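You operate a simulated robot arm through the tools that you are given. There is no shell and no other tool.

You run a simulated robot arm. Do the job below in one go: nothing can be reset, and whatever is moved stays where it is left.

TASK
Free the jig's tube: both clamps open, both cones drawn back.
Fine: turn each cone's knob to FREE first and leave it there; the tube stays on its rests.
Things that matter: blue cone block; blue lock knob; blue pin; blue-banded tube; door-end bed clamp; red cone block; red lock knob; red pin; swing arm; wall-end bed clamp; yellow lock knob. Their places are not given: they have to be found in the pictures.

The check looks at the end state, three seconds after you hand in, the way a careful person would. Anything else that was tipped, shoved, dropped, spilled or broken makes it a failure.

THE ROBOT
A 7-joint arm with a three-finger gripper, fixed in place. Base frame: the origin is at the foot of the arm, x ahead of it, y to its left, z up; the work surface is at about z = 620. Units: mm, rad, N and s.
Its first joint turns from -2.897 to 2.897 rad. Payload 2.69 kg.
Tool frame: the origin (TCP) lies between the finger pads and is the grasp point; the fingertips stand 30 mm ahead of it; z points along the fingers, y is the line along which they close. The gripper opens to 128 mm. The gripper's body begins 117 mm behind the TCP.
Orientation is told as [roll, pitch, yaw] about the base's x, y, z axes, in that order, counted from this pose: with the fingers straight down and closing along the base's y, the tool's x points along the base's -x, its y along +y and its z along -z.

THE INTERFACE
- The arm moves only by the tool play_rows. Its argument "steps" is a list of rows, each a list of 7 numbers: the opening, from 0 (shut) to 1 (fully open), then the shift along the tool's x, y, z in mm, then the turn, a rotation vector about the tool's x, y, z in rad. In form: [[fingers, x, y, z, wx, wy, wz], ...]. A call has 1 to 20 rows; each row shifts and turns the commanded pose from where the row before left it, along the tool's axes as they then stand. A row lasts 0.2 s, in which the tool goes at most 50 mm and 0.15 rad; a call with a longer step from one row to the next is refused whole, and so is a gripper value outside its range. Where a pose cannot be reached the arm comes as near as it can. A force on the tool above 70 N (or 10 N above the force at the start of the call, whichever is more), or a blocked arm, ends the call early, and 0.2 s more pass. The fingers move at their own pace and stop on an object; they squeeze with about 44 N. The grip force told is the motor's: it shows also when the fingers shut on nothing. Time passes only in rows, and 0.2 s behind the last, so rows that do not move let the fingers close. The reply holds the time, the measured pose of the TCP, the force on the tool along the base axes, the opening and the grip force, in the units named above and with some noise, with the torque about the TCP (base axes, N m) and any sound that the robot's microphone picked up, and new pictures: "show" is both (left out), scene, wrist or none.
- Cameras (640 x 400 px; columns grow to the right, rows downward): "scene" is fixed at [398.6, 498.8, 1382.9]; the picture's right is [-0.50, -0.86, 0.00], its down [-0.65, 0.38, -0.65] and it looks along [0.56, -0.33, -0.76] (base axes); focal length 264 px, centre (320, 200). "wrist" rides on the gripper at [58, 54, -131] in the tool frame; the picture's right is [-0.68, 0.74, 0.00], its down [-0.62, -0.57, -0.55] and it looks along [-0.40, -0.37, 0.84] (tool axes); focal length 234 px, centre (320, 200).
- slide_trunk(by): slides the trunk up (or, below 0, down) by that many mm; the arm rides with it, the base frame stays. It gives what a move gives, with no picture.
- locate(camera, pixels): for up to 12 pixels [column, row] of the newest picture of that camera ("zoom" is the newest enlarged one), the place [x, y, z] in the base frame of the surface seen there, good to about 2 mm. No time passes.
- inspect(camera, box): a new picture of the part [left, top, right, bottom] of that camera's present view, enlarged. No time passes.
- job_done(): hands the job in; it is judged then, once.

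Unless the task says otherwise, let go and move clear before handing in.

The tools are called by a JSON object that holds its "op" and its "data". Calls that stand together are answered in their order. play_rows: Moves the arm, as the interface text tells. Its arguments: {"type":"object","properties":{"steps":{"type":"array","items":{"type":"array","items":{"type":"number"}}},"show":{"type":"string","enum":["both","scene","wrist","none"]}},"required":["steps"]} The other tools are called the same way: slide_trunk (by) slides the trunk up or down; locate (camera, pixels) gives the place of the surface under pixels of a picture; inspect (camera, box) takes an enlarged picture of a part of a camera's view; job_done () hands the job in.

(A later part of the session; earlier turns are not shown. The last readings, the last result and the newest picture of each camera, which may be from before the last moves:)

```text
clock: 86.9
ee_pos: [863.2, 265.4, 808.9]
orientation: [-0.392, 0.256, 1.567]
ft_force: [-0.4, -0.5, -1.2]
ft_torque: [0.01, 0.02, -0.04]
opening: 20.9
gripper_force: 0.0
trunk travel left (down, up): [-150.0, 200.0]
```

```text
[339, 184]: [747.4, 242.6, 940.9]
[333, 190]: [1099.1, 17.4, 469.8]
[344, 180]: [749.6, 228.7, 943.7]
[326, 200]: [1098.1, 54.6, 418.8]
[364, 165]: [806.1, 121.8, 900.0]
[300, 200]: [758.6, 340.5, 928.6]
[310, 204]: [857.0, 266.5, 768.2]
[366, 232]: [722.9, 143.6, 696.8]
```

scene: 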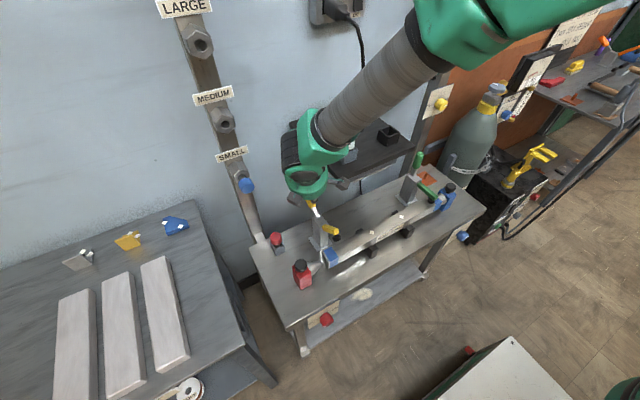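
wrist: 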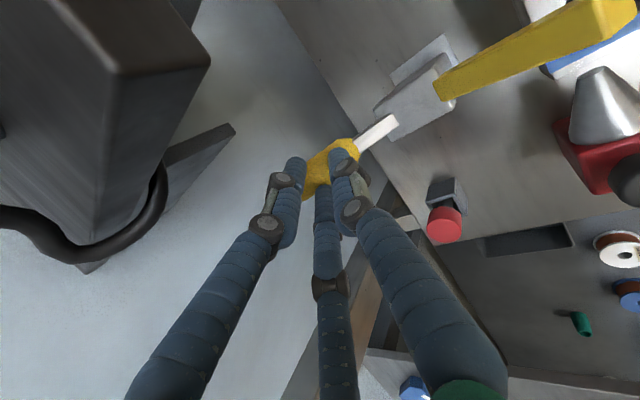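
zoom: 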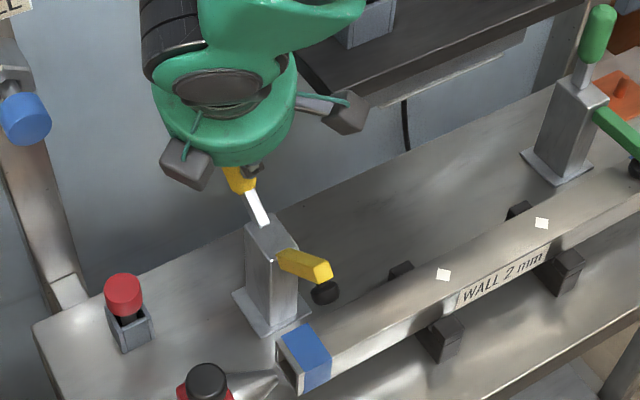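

The shelf slab spans z≈880–900 with its left face at y≈209, so the hand's box would soon graze it. I'll withdraw along the tool axis, see whether the clamp holds its half-open position, and finish by lifting the bar from the front instead.

{"op": "play_rows", "data": {"steps": [[0.16, 0, 0, -15, 0, 0, 0], [0.16, 0, 0, -25, 0, 0, 0], [0.16, 0, 20, -25, 0, 0, 0], [0.16, 0, 40, -10, 0, 0, 0], [0.16, 0, 40, 0, 0, 0, 0], [0.16, 0, 40, 0, 0, 0, 0], [0.16, 0, 0, 0, 0, 0, 0]], "show": "both"}}

{"op": "inspect", "data": {"camera": "scene", "box": [270, 150, 400, 270]}}

```text
clock: 88.5
ee_pos: [703.8, 269.7, 825.7]
orientation: [-0.393, 0.257, 1.567]
ft_force: [-0.3, 0.1, 0.5]
ft_torque: [0.01, 0.03, 0.01]
opening: 20.3
gripper_force: 0.1
trunk travel left (down, up): [-150.0, 200.0]
```

scene: 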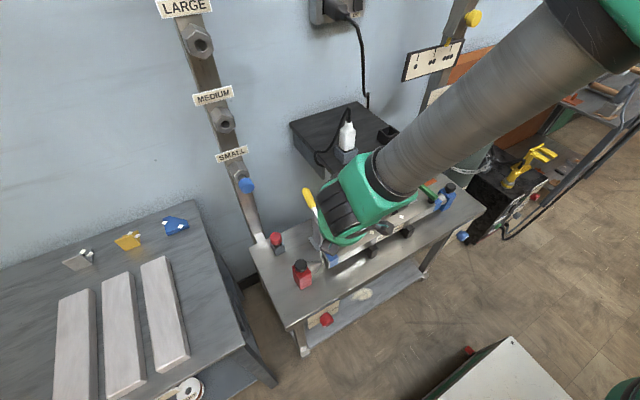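
wrist: 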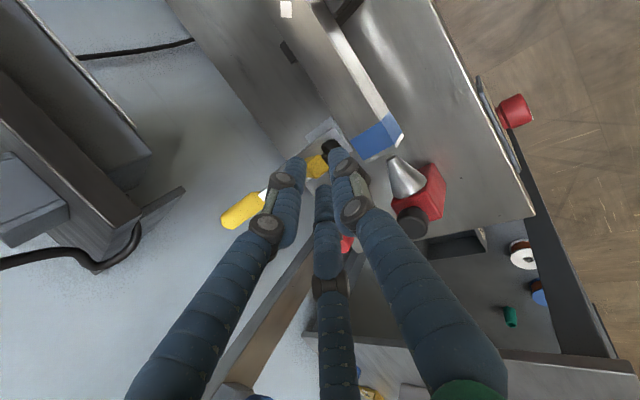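

```text
3.33 times, centred on (335, 210) of scene
```

zoom: 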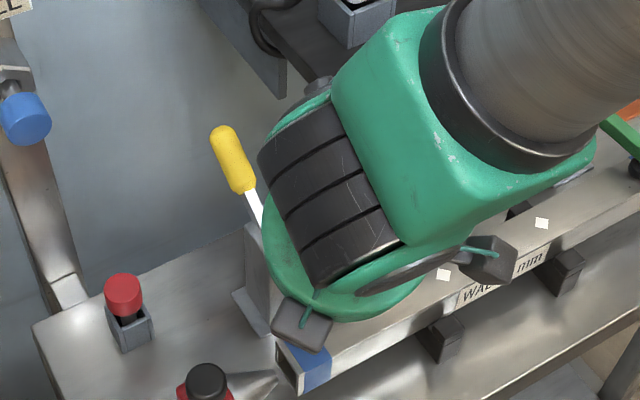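

The clamp holds its half-open position. I'll lift up and back to get a clear look.

{"op": "play_rows", "data": {"steps": [[0.16, 0, 0, -40, 0, 0, 0], [0.16, 0, 0, -40, 0, 0, 0], [0.16, 0, 30, -20, 0, 0, 0], [0.16, 0, 40, 0, 0, 0, 0], [0.16, 0, 0, 0, 0, 0, 0]], "show": "both"}}

{"op": "inspect", "data": {"camera": "wrist", "box": [180, 60, 400, 240]}}

{"op": "inspect", "data": {"camera": "scene", "box": [270, 170, 380, 270]}}

```text
clock: 89.7
ee_pos: [600.5, 288.4, 885.9]
orientation: [-0.393, 0.257, 1.568]
ft_force: [-0.7, -0.7, 0.1]
ft_torque: [0.04, 0.0, 0.0]
opening: 20.4
gripper_force: 0.0
trunk travel left (down, up): [-150.0, 200.0]
```

scene: 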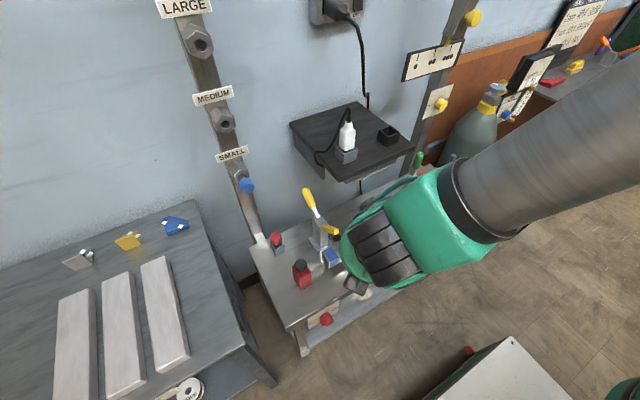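
wrist: 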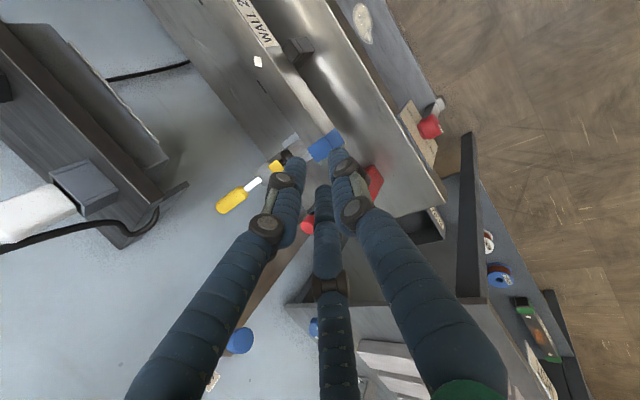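

```text
2.22 times, centred on (290, 150) of wrist
```

zoom: 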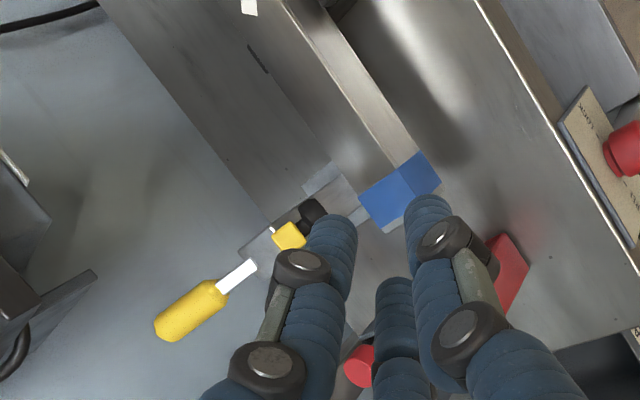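

```text
4.00 times, centred on (325, 220) of scene
```

zoom: 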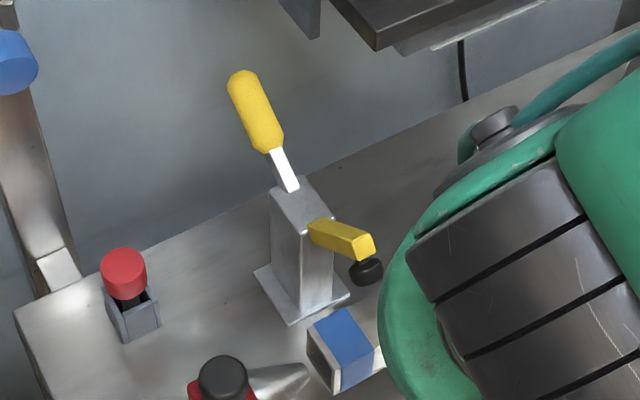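

Measuring the half-open clamp: handle tip, neck, bar root, bar end and pad.

{"op": "locate", "data": {"camera": "zoom", "pixels": [[240, 78], [255, 110], [270, 145], [285, 180], [312, 228], [340, 235], [368, 245], [355, 225], [365, 270], [355, 275], [290, 200], [345, 340]]}}

```text
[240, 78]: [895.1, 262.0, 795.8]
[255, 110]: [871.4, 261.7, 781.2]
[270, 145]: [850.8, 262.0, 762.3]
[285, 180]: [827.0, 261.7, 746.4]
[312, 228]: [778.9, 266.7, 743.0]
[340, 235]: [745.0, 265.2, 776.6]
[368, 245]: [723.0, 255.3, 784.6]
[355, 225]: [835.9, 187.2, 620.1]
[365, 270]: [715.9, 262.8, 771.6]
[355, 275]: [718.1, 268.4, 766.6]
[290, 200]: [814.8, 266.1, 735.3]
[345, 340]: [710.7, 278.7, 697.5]
```

The handle is ≈50° back and the bar ≈45° up. I'll now come from the front with the closed fingers at z≈775 and push the bar's underside toward the wall to finish opening it.

{"op": "play_rows", "data": {"steps": [[0.16, -0.7, -0.3, 33.1, 0, 0, 0], [0.16, -0.7, -0.3, 33.1, 0, 0, 0], [0.16, -0.7, -0.3, 33.1, 0, 0, 0], [0.16, 0, -27.6, 11.7, 0, 0, 0], [0.16, 0, 0, 0, 0, 0, 0]], "show": "both"}}

{"op": "inspect", "data": {"camera": "wrist", "box": [220, 60, 420, 240]}}

```text
clock: 90.9
ee_pos: [667.4, 266.5, 797.9]
orientation: [-0.393, 0.257, 1.568]
ft_force: [-0.4, 0.0, 0.9]
ft_torque: [0.0, 0.01, 0.0]
opening: 20.3
gripper_force: 0.3
trunk travel left (down, up): [-150.0, 200.0]
```

scene: 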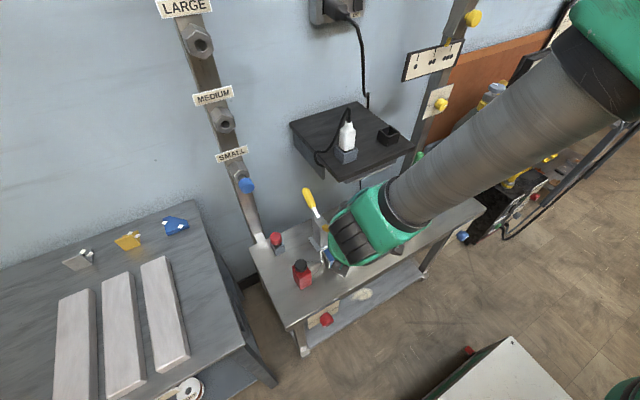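
wrist: 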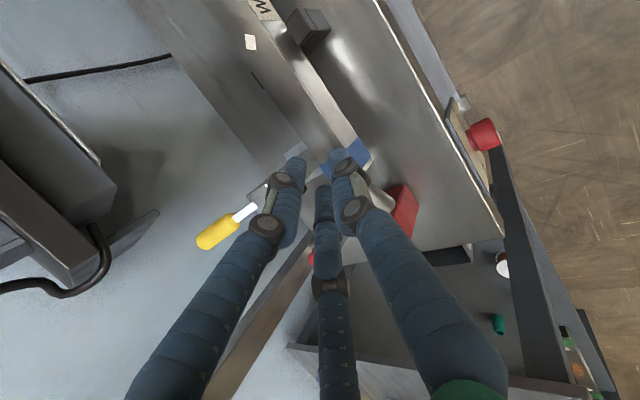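

```text
2.22 times, centred on (320, 150) of wrist
```

zoom: 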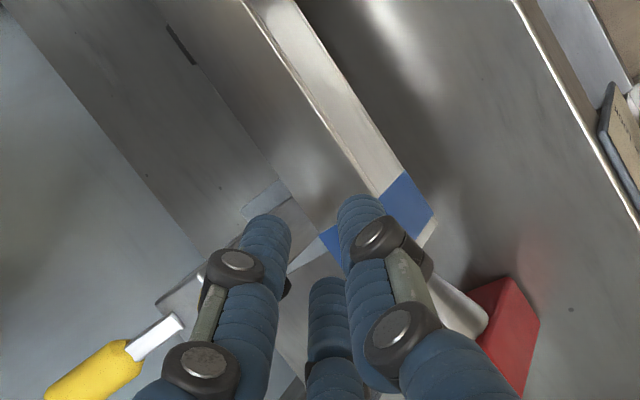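

In position; advancing toward the bar.

{"op": "play_rows", "data": {"steps": [[0.16, 0, -7.37, 3.11, 0, 0, 0], [0.16, 0, -7.37, 3.11, 0, 0, 0], [0.16, 0, -7.37, 3.11, 0, 0, 0], [0.16, 0, -7.37, 3.11, 0, 0, 0], [0.16, 0, 0, 0, 0, 0, 0]], "show": "none"}}

{"op": "play_rows", "data": {"steps": [[0.16, 0, -7.37, 3.11, 0, 0, 0], [0.16, 0, -7.37, 3.11, 0, 0, 0], [0.16, 0, -7.37, 3.11, 0, 0, 0], [0.16, 0, 0, 0, 0, 0, 0]], "show": "both"}}

{"op": "inspect", "data": {"camera": "scene", "box": [270, 150, 400, 270]}}

```text
clock: 92.1
ee_pos: [701.1, 264.3, 799.1]
orientation: [-0.393, 0.257, 1.566]
ft_force: [-5.6, 3.6, 4.0]
ft_torque: [0.1, 0.04, 0.11]
opening: 19.9
gripper_force: 0.2
trunk travel left (down, up): [-150.0, 200.0]
```

```text
clock: 92.6
ee_pos: [705.4, 266.3, 801.5]
orientation: [-0.392, 0.255, 1.565]
ft_force: [-27.2, 4.2, 26.3]
ft_torque: [0.27, -0.31, -0.22]
opening: 27.5
gripper_force: 3.9
trunk travel left (down, up): [-150.0, 200.0]
stopped in row 2: the force on the tool passed its limit at 77 N (the readings are from after the stop); the commanded pose is now the measured one
```

scene: 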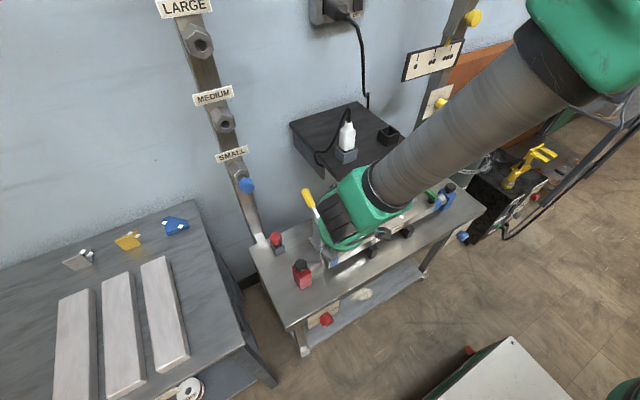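
wrist: 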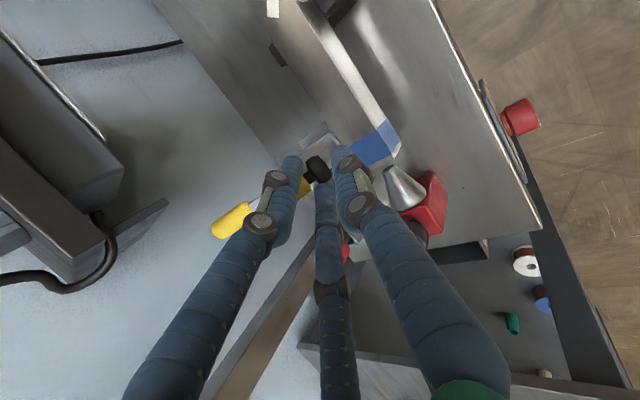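

```text
3.33 times, centred on (335, 210) of scene
```

zoom: 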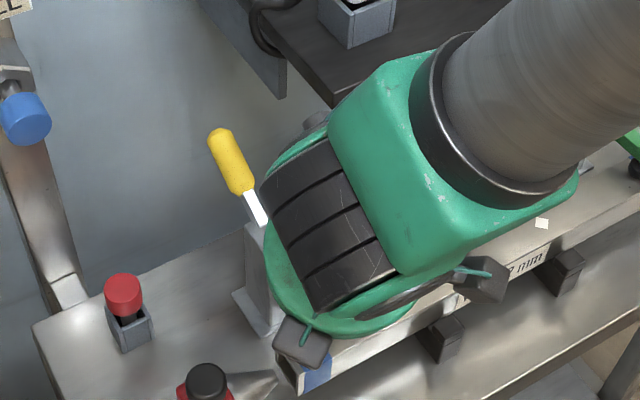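

The push hit the bar's end face (force along the bar). I'll back off, go 24 mm lower so the tips get under the pad, and try again gently.

{"op": "play_rows", "data": {"steps": [[0.16, 0, 18.4, -7.8, 0, 0, 0], [0.16, 0, 18.4, -7.8, 0, 0, 0], [0.16, -5.9, 9.05, 21.4, 0, 0, 0], [0.16, 0, 0, 0, 0, 0, 0]], "show": "both"}}

{"op": "inspect", "data": {"camera": "wrist", "box": [220, 80, 420, 260]}}

```text
clock: 93.6
ee_pos: [666.5, 266.8, 775.5]
orientation: [-0.391, 0.255, 1.567]
ft_force: [-0.1, 0.3, 0.9]
ft_torque: [-0.01, -0.01, -0.02]
opening: 20.4
gripper_force: 0.1
trunk travel left (down, up): [-150.0, 200.0]
```

scene: 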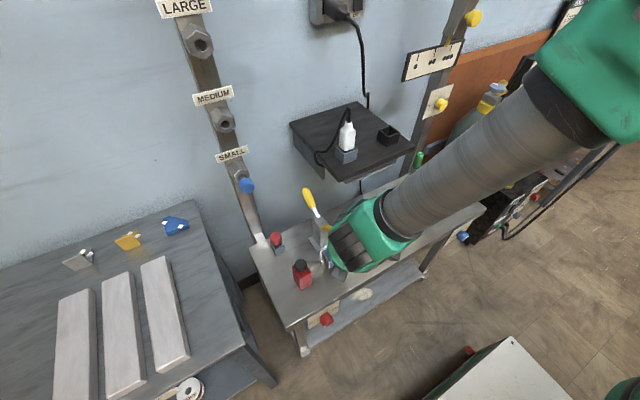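
wrist: 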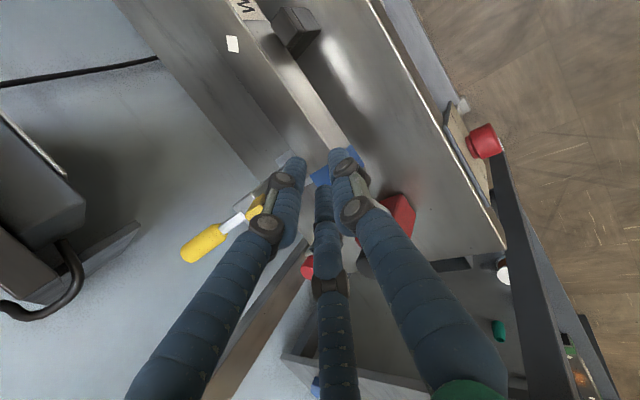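

```text
2.22 times, centred on (320, 170) of wrist
```

zoom: 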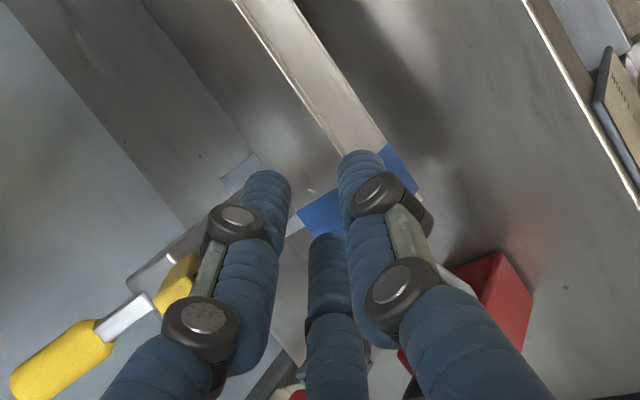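

Tips are now lower (z≈750). Advancing carefully under the pad.

{"op": "play_rows", "data": {"steps": [[0.16, 0, -5.53, 2.33, 0, 0, 0], [0.16, 0, -5.53, 2.33, 0, 0, 0], [0.16, 0, -5.53, 2.33, 0, 0, 0], [0.16, 0, 0, 0, 0, 0, 0]], "show": "none"}}

{"op": "play_rows", "data": {"steps": [[0.16, 0, -5.53, 2.33, 0, 0, 0], [0.16, 0, -5.53, 2.33, 0, 0, 0], [0.16, 0, 0, 0, 0, 0, 0]], "show": "none"}}

{"op": "play_rows", "data": {"steps": [[0.16, 0, -5.53, 2.33, 0, 0, 0], [0.16, 0, -5.53, 2.33, 0, 0, 0], [0.16, 0, 0, 0, 0, 0, 0]], "show": "both"}}

{"op": "inspect", "data": {"camera": "wrist", "box": [220, 80, 420, 260]}}

```text
clock: 94.6
ee_pos: [685.2, 266.8, 773.9]
orientation: [-0.39, 0.256, 1.566]
ft_force: [0.0, 0.6, 0.1]
ft_torque: [0.02, 0.0, 0.0]
opening: 20.4
gripper_force: 0.1
trunk travel left (down, up): [-150.0, 200.0]
```

```text
clock: 95.4
ee_pos: [692.9, 264.1, 775.4]
orientation: [-0.389, 0.26, 1.563]
ft_force: [-53.8, -26.9, 29.4]
ft_torque: [-0.73, -0.22, -1.17]
opening: 22.2
gripper_force: 1.1
trunk travel left (down, up): [-150.0, 200.0]
```

```text
clock: 95.8
ee_pos: [694.6, 261.2, 771.2]
orientation: [-0.384, 0.263, 1.566]
ft_force: [-5.1, -8.8, 0.5]
ft_torque: [0.02, 0.17, -0.22]
opening: 25.1
gripper_force: 2.3
trunk travel left (down, up): [-150.0, 200.0]
stopped in row 1: the force on the tool passed its limit at 81 N (the readings are from after the stop); the commanded pose is now the measured one
```

scene: 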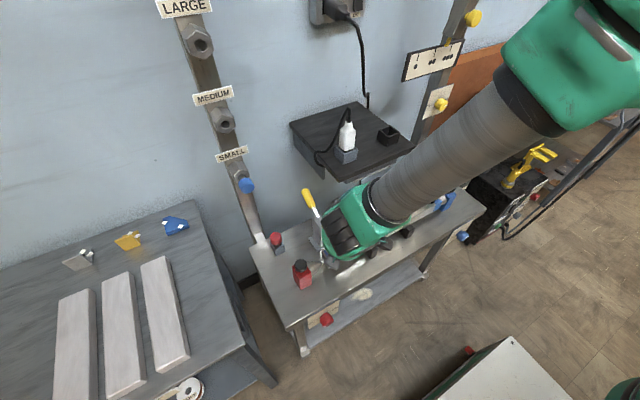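
wrist: 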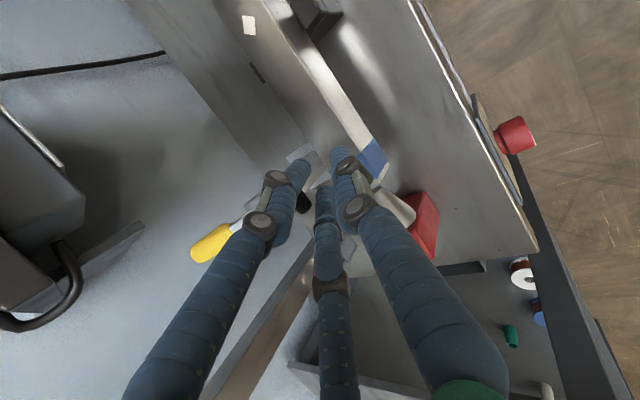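

```text
2.22 times, centred on (320, 170) of wrist
```

zoom: 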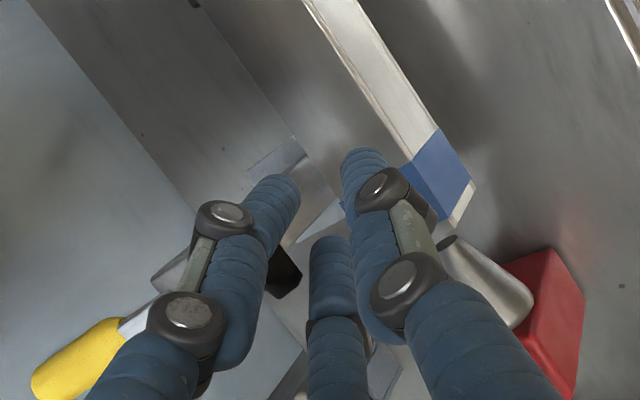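

Both pushes went into the bar's end rather than lifting it: the bar is only ≈27° up while the handle is ≈54° back, so pushing the handle further is the right way. With the hand yawed to +60° its boxes clear the shelf, so I'll retreat, lift and re-yaw for pressing the handle down from above.

{"op": "play_rows", "data": {"steps": [[0.16, 0, 20, -8.5, 0, 0, 0], [0.16, 0, 20, -8.5, 0, 0, 0], [0.16, 12.3, -18.8, -44, 0, 0, 0], [0.16, 12.3, -18.8, -44, 0, 0, 0], [0.16, 6, -9, -21, 0, 0, 0.131], [0.16, 0, 0, 0, 0, 0, 0.131], [0.16, 0, 0, 0, 0, 0, 0.131], [0.16, 0, 0, 0, 0, 0, 0.131], [0.16, 0, 0, 0, 0, 0, 0]], "show": "both"}}

{"op": "inspect", "data": {"camera": "scene", "box": [270, 170, 380, 290]}}

```text
clock: 97.8
ee_pos: [656.9, 265.0, 895.4]
orientation: [-0.462, 0.044, 1.082]
ft_force: [-0.2, -0.8, -0.6]
ft_torque: [0.0, 0.04, 0.01]
opening: 20.3
gripper_force: 0.1
trunk travel left (down, up): [-150.0, 200.0]
```

scene: 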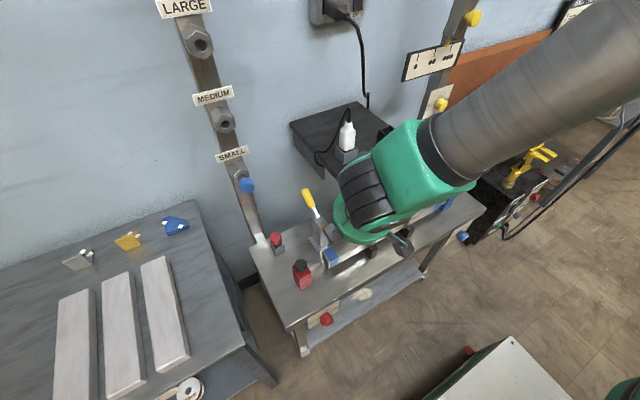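
wrist: 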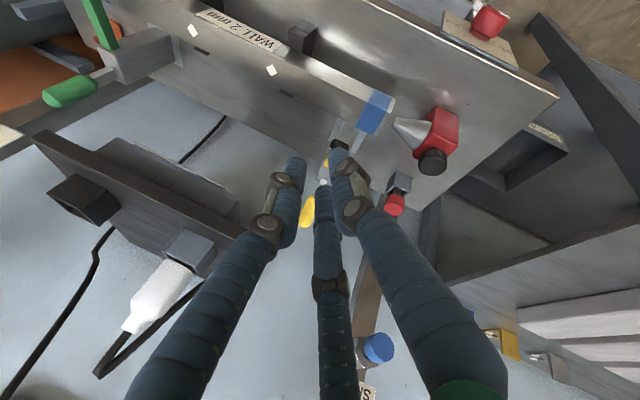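

```text
3.33 times, centred on (325, 230) of scene
```

zoom: 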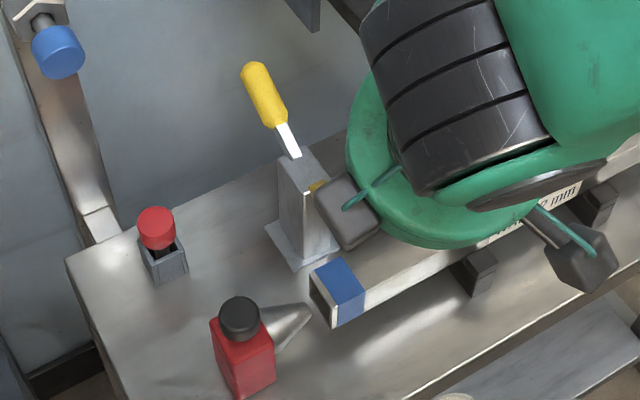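

The tube and red cone are undisturbed. Moving above the tilted yellow handle now, staying left of the shelf.

{"op": "play_rows", "data": {"steps": [[0.16, -21.8, -33.3, 17.25, 0, 0, 0], [0.16, -21.8, -33.3, 17.25, 0, 0, 0], [0.16, -21.8, -33.3, 17.25, 0, 0, 0], [0.16, -21.8, -33.3, 17.25, 0, 0, 0], [0.16, 0, 0, 0, 0, 0, 0]], "show": "both"}}

{"op": "inspect", "data": {"camera": "wrist", "box": [220, 80, 420, 260]}}

```text
clock: 99.0
ee_pos: [828.9, 273.8, 890.5]
orientation: [-0.459, 0.043, 1.084]
ft_force: [-0.3, -0.9, 0.2]
ft_torque: [-0.01, -0.01, -0.03]
opening: 20.8
gripper_force: 0.0
trunk travel left (down, up): [-150.0, 200.0]
```

scene: 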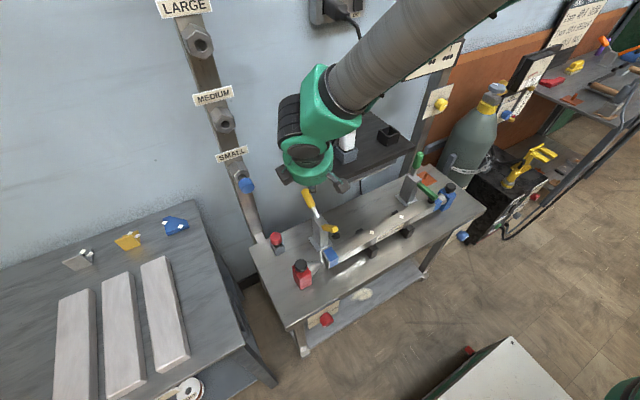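
wrist: 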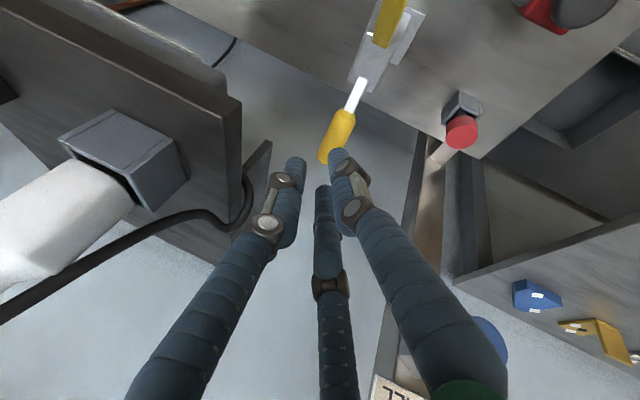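

```text
2.22 times, centred on (320, 170) of wrist
```

zoom: 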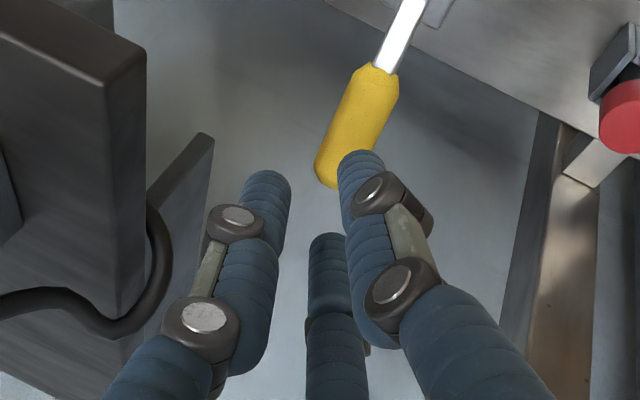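

Measuring the handle's current line and the shelf bracket next to the left finger.

{"op": "locate", "data": {"camera": "zoom", "pixels": [[385, 80], [360, 100], [345, 140], [328, 178], [405, 20], [205, 140], [160, 220], [135, 80], [265, 180], [360, 160], [325, 245]]}}

```text
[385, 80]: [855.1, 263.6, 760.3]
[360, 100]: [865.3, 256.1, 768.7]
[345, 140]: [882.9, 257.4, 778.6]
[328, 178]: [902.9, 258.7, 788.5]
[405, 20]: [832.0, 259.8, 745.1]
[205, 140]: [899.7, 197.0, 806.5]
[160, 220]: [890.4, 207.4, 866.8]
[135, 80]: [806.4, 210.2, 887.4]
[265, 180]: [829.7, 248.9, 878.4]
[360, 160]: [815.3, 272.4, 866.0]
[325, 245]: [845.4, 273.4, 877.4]
```

Handle line: (865,256,769)→(903,259,789). Descending over its outer part, stopping ≈15 mm above.

{"op": "play_rows", "data": {"steps": [[0.16, -6.7, -2.8, 25.2, 0, 0, 0], [0.16, -6.7, -2.8, 25.2, 0, 0, 0], [0.16, -6.7, -2.8, 25.2, 0, 0, 0], [0.16, 0, 0, 0, 0, 0, 0]], "show": "wrist"}}

{"op": "inspect", "data": {"camera": "wrist", "box": [220, 80, 420, 260]}}

```text
clock: 100.0
ee_pos: [873.5, 267.4, 825.2]
orientation: [-0.461, 0.042, 1.081]
ft_force: [-0.5, 0.4, -0.5]
ft_torque: [-0.03, 0.01, 0.03]
opening: 20.5
gripper_force: 0.1
trunk travel left (down, up): [-150.0, 200.0]
```

wrist: 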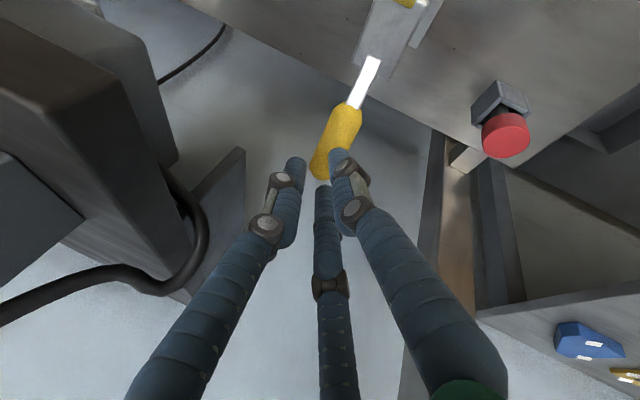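

```text
2.22 times, centred on (320, 170) of wrist
```

zoom: 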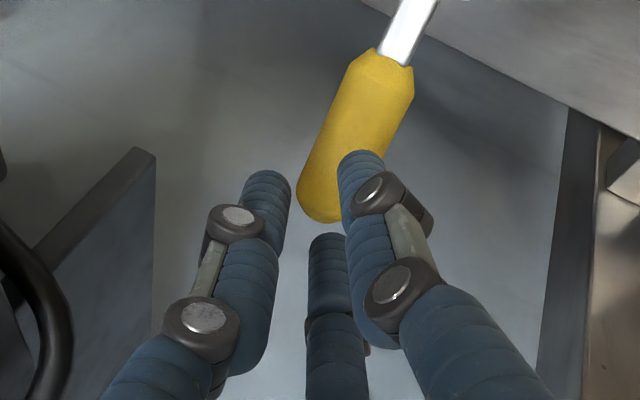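

Lined up over the outer handle. Pressing down in 5 mm steps.

{"op": "play_rows", "data": {"steps": [[0.16, -3.5, 2.2, 4.4, 0, 0, 0], [0.16, -0.8, 1.0, 5.05, 0, 0, 0], [0.16, -0.8, 1.0, 5.05, 0, 0, 0], [0.16, 0, 0, 0, 0, 0, 0]], "show": "none"}}

{"op": "play_rows", "data": {"steps": [[0.16, -0.8, 1.0, 5.05, 0, 0, 0], [0.16, -0.8, 1.0, 5.05, 0, 0, 0], [0.16, 0, 0, 0, 0, 0, 0]], "show": "wrist"}}

{"op": "inspect", "data": {"camera": "wrist", "box": [220, 60, 440, 260]}}

```text
clock: 101.0
ee_pos: [878.4, 270.3, 811.2]
orientation: [-0.461, 0.042, 1.081]
ft_force: [0.0, -0.3, -0.4]
ft_torque: [0.02, -0.03, -0.05]
opening: 20.6
gripper_force: 0.0
trunk travel left (down, up): [-150.0, 200.0]
```

```text
clock: 101.8
ee_pos: [883.0, 272.0, 805.7]
orientation: [-0.465, 0.037, 1.083]
ft_force: [-1.5, 13.7, 28.7]
ft_torque: [0.17, -0.19, -0.02]
opening: 22.1
gripper_force: 0.0
trunk travel left (down, up): [-150.0, 200.0]
```

wrist: 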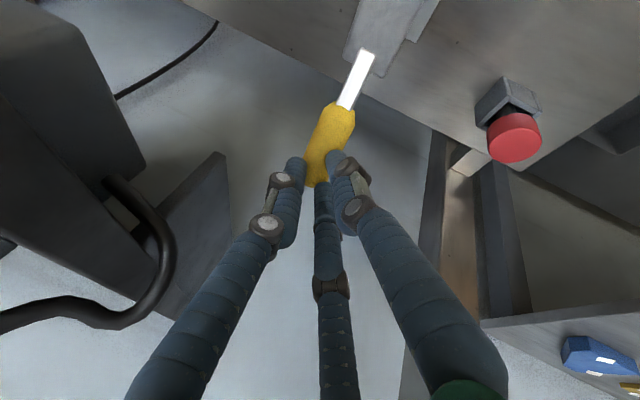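

```text
2.00 times, centred on (330, 160) of wrist
```

zoom: 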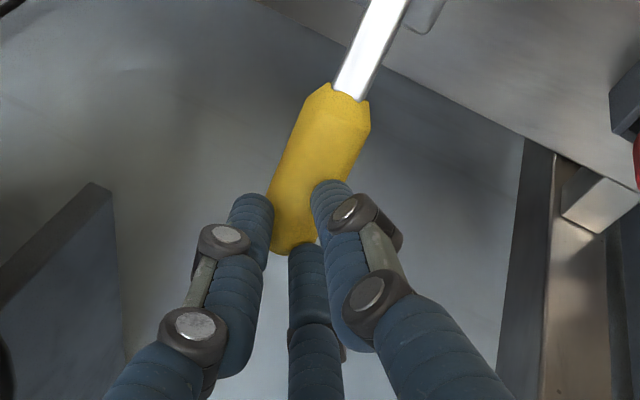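

Contact with ≈30 N and no travel, unlike the ≈2 N it needed before. I'll measure the handle line to see whether it is at its stop.

{"op": "locate", "data": {"camera": "zoom", "pixels": [[345, 95], [330, 130], [310, 170], [295, 225], [290, 240], [375, 50], [350, 130], [300, 150]]}}

{"op": "play_rows", "data": {"steps": [[0.16, -0.5, 0.6, 3.0, 0, 0, 0], [0.16, 0, 0, 0, 0, 0, 0]], "show": "both"}}

{"op": "inspect", "data": {"camera": "scene", "box": [270, 170, 380, 290]}}

```text
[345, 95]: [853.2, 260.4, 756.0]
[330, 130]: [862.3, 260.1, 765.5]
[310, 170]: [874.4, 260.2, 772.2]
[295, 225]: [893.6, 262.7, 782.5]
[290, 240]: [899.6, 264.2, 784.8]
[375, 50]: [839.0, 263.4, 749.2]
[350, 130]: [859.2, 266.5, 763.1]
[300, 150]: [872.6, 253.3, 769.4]
```

```text
clock: 102.4
ee_pos: [884.1, 272.5, 803.4]
orientation: [-0.467, 0.034, 1.084]
ft_force: [-7.1, 23.1, 60.4]
ft_torque: [0.13, -0.38, 0.31]
opening: 21.8
gripper_force: 15.9
trunk travel left (down, up): [-150.0, 200.0]
```

scene: 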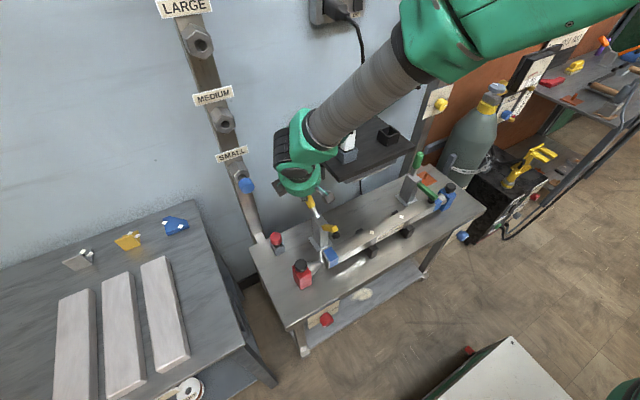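
wrist: 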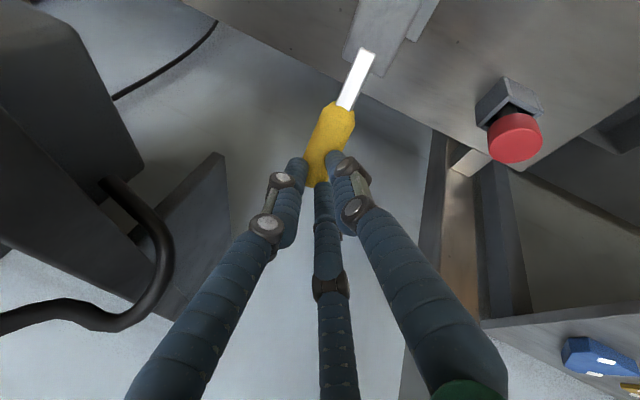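

```text
3.33 times, centred on (325, 230) of scene
```

zoom: 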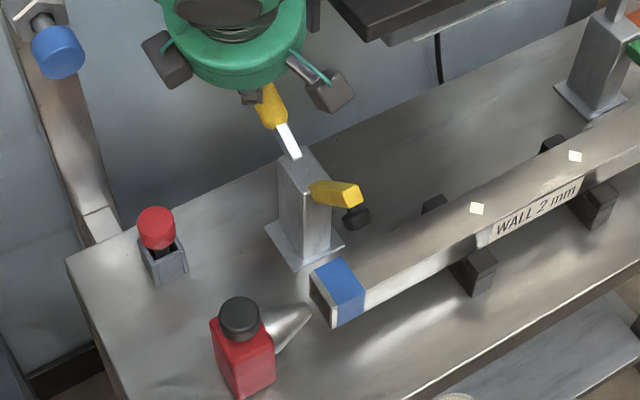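

It is solidly against its stop (60 N, ≈2 mm), so the wall-end clamp is fully open with its pad ≈70 mm above the tube. Retreating up and back.

{"op": "play_rows", "data": {"steps": [[0.16, 0, 0, -20, 0, 0, 0], [0.16, 0, 0, -40, 0, 0, 0], [0.16, 0, 0, -40, 0, 0, 0], [0.16, 15, 26, -20, 0, 0, 0], [0.16, 20, 34, 0, 0, 0, 0], [0.16, 20, 34, 0, 0, 0, 0], [0.16, 20, 34, 0, 0, 0, 0], [0.16, 0, 0, 0, 0, 0, 0]], "show": "both"}}

{"op": "inspect", "data": {"camera": "scene", "box": [270, 170, 380, 290]}}

```text
clock: 104.2
ee_pos: [698.8, 285.1, 852.0]
orientation: [-0.461, 0.042, 1.083]
ft_force: [0.8, 0.9, -0.8]
ft_torque: [0.02, 0.02, 0.0]
opening: 20.7
gripper_force: 0.1
trunk travel left (down, up): [-150.0, 200.0]
```

scene: 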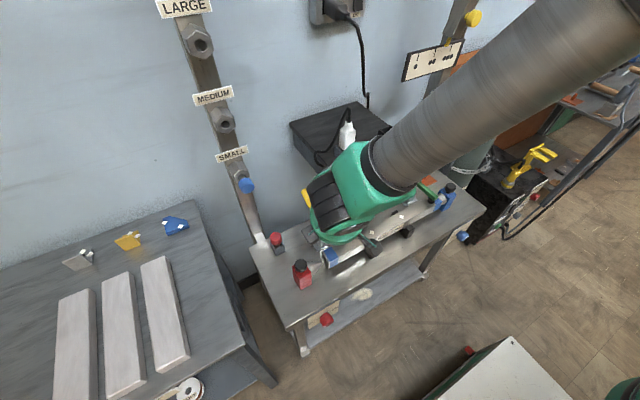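
wrist: 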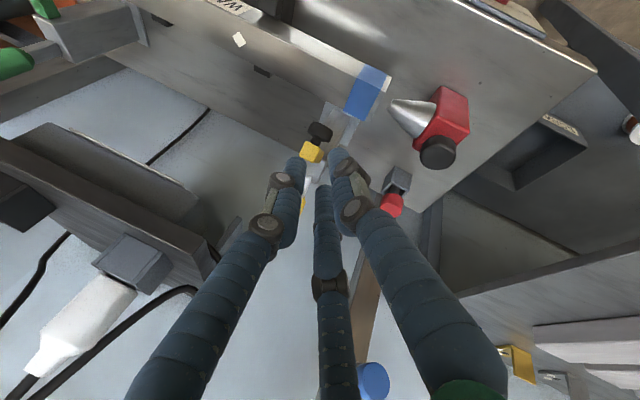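

```text
3.33 times, centred on (325, 230) of scene
```

zoom: 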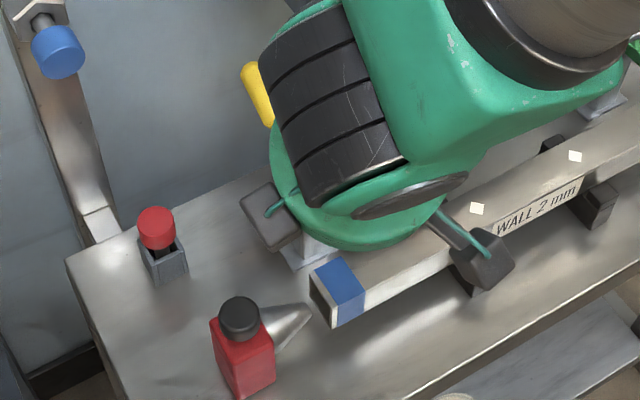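

The wall-end clamp stays open. Next is the blue lock knob: I'll lift, bring the tool back to vertical/zero yaw, and travel toward the door end.

{"op": "play_rows", "data": {"steps": [[0.3, 1.1, -17.8, -35.8, 0, 0, 0], [0.3, 1.1, -17.8, -35.8, 0, 0, 0], [0.3, 0, 0, 0, -0.0578, -0.1, 0.0479], [0.3, 0, 0, 0, -0.0578, -0.1, 0.0479], [0.3, 0, 0, 0, -0.1134, 0.0655, 0], [0.3, 0, 0, 0, -0.1134, 0.0655, 0], [0.3, 0, 0, 0, -0.1134, 0.0655, 0], [0.3, 0, 0, 0, 0, 0, 0.1496], [0.3, 0, 0, 0, 0, 0, 0.1496], [0.3, 0, 0, 0, 0, 0, 0.1496], [0.3, 0, 0, 0, 0, 0, 0.1496], [0.3, 0, 0, 0, 0, 0, 0.1496], [0.3, 0, 0, 0, 0, 0, 0.1496], [0.3, 0, 0, 0, 0, 0, 0.1496], [0.3, 0, 0, 0, 0, 0, 0]], "show": "both"}}

{"op": "inspect", "data": {"camera": "scene", "box": [270, 170, 380, 290]}}

```text
clock: 107.4
ee_pos: [700.5, 287.2, 930.4]
orientation: [-0.009, 0.007, -0.01]
ft_force: [0.2, -0.7, -0.6]
ft_torque: [-0.02, 0.0, -0.03]
opening: 38.6
gripper_force: 0.1
trunk travel left (down, up): [-150.0, 200.0]
```

scene: 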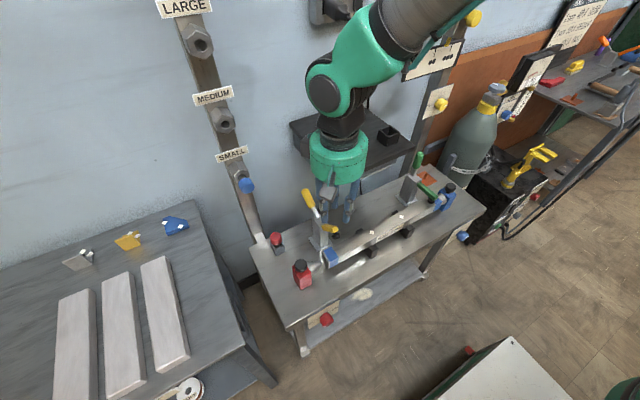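
wrist: 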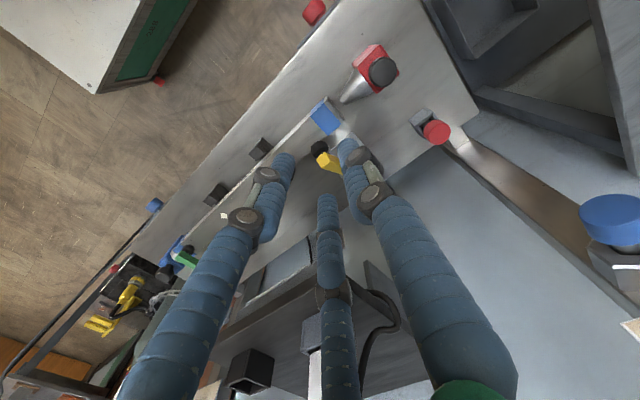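

```text
3.33 times, centred on (325, 230) of scene
```

zoom: 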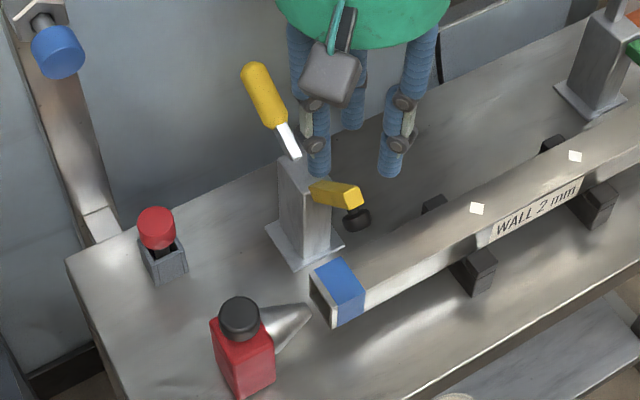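

Good. Travelling toward the blue knob side at this height.

{"op": "play_rows", "data": {"steps": [[0.5, 14, -41.5, 0, 0, 0, 0], [0.5, 14, -41.5, 0, 0, 0, 0], [0.5, 14, -41.5, 0, 0, 0, 0], [0.5, 14, -41.5, 0, 0, 0, 0], [0.5, 14, -41.5, 0, 0, 0, 0], [0.5, 14, -41.5, 0, 0, 0, 0], [0.5, 14, -41.5, 0, 0, 0, 0], [0.5, 14, -41.5, 0, 0, 0, 0], [0.5, 14, -41.5, 0, 0, 0, 0], [0.5, 14, -41.5, 0, 0, 0, 0], [0.5, 14, -41.5, 0, 0, 0, 0], [0.5, 14, -41.5, 0, 0, 0, 0], [0.5, 0, 0, 0, 0, 0, 0]], "show": "both"}}

```text
clock: 110.2
ee_pos: [529.3, -213.8, 938.2]
orientation: [-0.013, 0.007, -0.007]
ft_force: [0.3, -0.9, 0.8]
ft_torque: [0.09, 0.01, 0.07]
opening: 64.1
gripper_force: 0.0
trunk travel left (down, up): [-150.0, 200.0]
```

scene: 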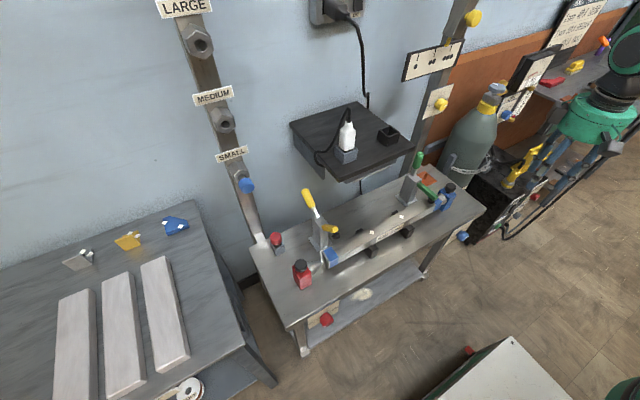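
wrist: 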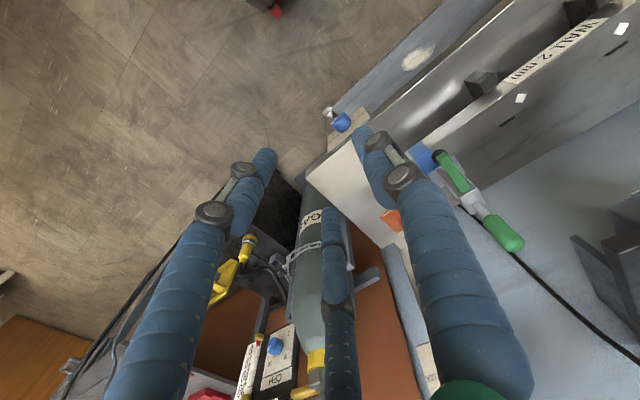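

The blue knob shows at (341,122). I'll check the neighbouring welding machine's position, then lower the trunk.

{"op": "locate", "data": {"camera": "scene", "pixels": [[480, 205], [475, 235], [490, 225], [505, 240], [465, 200], [497, 172], [510, 205], [540, 190], [470, 245], [463, 237]]}}

{"op": "slide_trunk", "data": {"by": -150}}

{"op": "inspect", "data": {"camera": "scene", "box": [420, 170, 560, 270]}}

```text
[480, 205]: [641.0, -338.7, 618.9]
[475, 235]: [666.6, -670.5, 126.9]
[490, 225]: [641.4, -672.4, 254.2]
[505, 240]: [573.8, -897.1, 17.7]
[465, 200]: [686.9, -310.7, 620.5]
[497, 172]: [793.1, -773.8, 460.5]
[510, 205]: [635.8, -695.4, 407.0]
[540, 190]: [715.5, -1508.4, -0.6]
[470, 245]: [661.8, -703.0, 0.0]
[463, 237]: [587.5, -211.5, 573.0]
```

```text
clock: 111.9
ee_pos: [530.9, -212.5, 788.5]
orientation: [-0.011, 0.007, -0.008]
ft_force: [0.5, -0.2, -0.5]
ft_torque: [-0.02, -0.01, -0.01]
opening: 64.0
gripper_force: 0.0
trunk travel left (down, up): [0.0, 350.0]
```

```text
4.00 times, centred on (490, 220) of scene
```

zoom: 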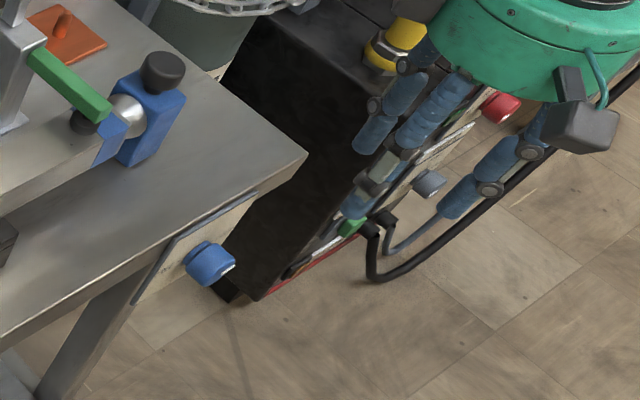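

The machine is far away (y≈-670). Setting yaw -30° and pitch -0.3 for the blue knob, then viewing it.

{"op": "play_rows", "data": {"steps": [[0.5, 0, 0, 0, 0, 0, 0.131], [0.5, 0, 0, 0, 0, 0, 0.131], [0.5, 0, 0, 0, 0, 0, 0.131], [0.5, 0, 0, 0, 0, 0, 0.131], [0.5, 0, 0, 0, -0.075, -0.13, 0], [0.5, 0, 0, 0, -0.075, -0.13, 0], [0.5, 0, 0, 0, 0, 0, 0]], "show": "both"}}

{"op": "inspect", "data": {"camera": "wrist", "box": [290, 60, 410, 180]}}

```text
clock: 113.5
ee_pos: [529.2, -212.2, 787.8]
orientation: [0.139, -0.259, -0.548]
ft_force: [0.4, -0.2, -0.2]
ft_torque: [0.0, -0.01, 0.01]
opening: 64.0
gripper_force: 0.0
trunk travel left (down, up): [0.0, 350.0]
```

scene: 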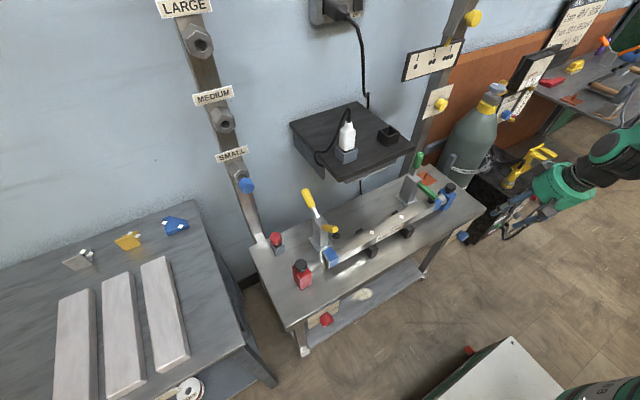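
wrist: 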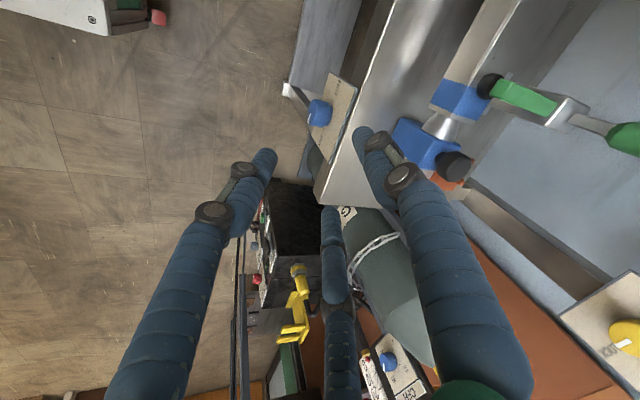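

```text
3.33 times, centred on (350, 120) of wrist
```

zoom: 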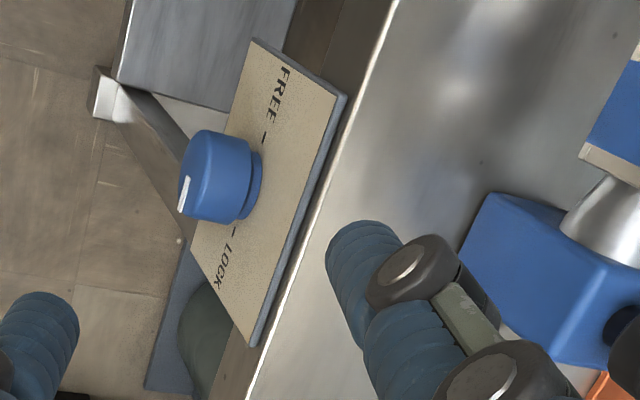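

The blue plate has the same layout (FREE toward +y, LOCK toward -y). Measuring ticks and pointer.

{"op": "locate", "data": {"camera": "zoom", "pixels": [[265, 137], [237, 229], [187, 178], [182, 205], [185, 190], [215, 140], [215, 200], [190, 150], [190, 215], [235, 160]]}}

{"op": "inspect", "data": {"camera": "wrist", "box": [300, 90, 350, 140]}}

{"op": "locate", "data": {"camera": "zoom", "pixels": [[135, 180], [150, 180], [160, 190], [150, 220], [145, 240], [175, 130], [170, 270]]}}

```text
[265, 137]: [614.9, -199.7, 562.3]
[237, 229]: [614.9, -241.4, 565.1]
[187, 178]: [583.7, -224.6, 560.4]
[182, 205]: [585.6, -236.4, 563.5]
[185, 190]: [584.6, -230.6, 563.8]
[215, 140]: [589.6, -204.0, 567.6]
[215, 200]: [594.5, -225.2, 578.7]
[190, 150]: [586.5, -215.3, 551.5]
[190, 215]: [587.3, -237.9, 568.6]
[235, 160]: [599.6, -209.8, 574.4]
```

```text
8.00 times, centred on (325, 115) of wrist
```

zoom: 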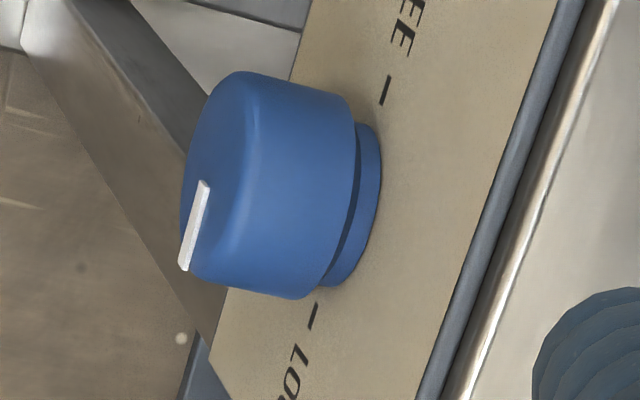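

```text
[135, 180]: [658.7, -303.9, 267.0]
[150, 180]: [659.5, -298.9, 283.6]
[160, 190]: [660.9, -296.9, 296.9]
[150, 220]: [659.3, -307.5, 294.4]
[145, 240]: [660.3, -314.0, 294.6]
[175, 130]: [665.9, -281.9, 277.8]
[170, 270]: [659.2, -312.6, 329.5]
```

{"op": "locate", "data": {"camera": "zoom", "pixels": [[204, 186], [186, 264], [195, 225], [386, 90], [314, 316], [240, 80], [300, 290], [215, 90], [190, 150], [250, 280]]}}

```text
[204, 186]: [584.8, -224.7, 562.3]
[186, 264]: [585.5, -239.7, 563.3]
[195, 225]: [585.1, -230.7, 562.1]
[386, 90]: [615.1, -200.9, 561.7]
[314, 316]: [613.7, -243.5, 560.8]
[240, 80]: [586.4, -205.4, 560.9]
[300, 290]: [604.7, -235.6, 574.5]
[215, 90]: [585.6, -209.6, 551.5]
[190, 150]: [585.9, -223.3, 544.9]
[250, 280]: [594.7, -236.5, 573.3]
```

Blue knob centre is y≈-222.2, z≈561.4, pointer at LOCK. I'll roll to φ=+0.5 and move to a standoff on its approach line.

{"op": "play_rows", "data": {"steps": [[0.46, 0, 0, 0, -0.1034, 0.0597, 0.0369], [0.46, 0, 0, 0, -0.1034, 0.0597, 0.0369], [0.46, 0, 0, 0, -0.1034, 0.0597, 0.0369], [0.46, 0, 0, 0, -0.1034, 0.0597, 0.0369], [0.46, -12.1, -26.9, 24.9, 0, 0, 0], [0.46, -12.1, -26.9, 24.9, 0, 0, 0], [0.46, -12.1, -26.9, 24.9, 0, 0, 0], [0.46, -12.1, -26.9, 24.9, 0, 0, 0], [0.46, 0, 0, 0, 0, 0, 0]], "show": "both"}}

```text
clock: 115.5
ee_pos: [547.2, -269.6, 645.6]
orientation: [0.565, 0.014, -0.603]
ft_force: [-0.6, 0.0, -0.1]
ft_torque: [0.01, 0.02, -0.02]
opening: 59.0
gripper_force: 0.1
trunk travel left (down, up): [0.0, 350.0]
```

scene: 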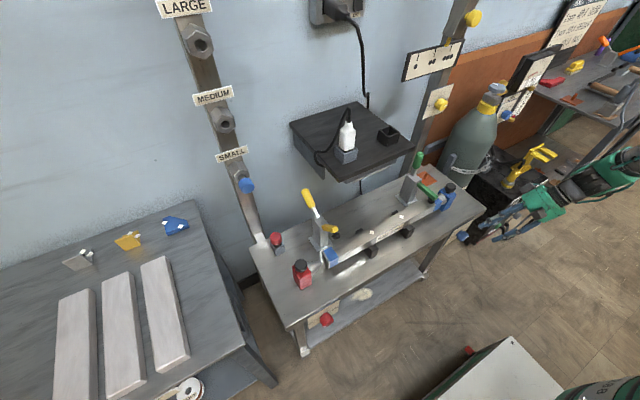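
wrist: 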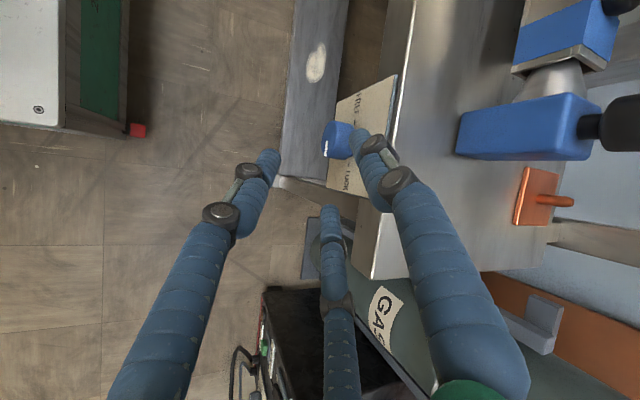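

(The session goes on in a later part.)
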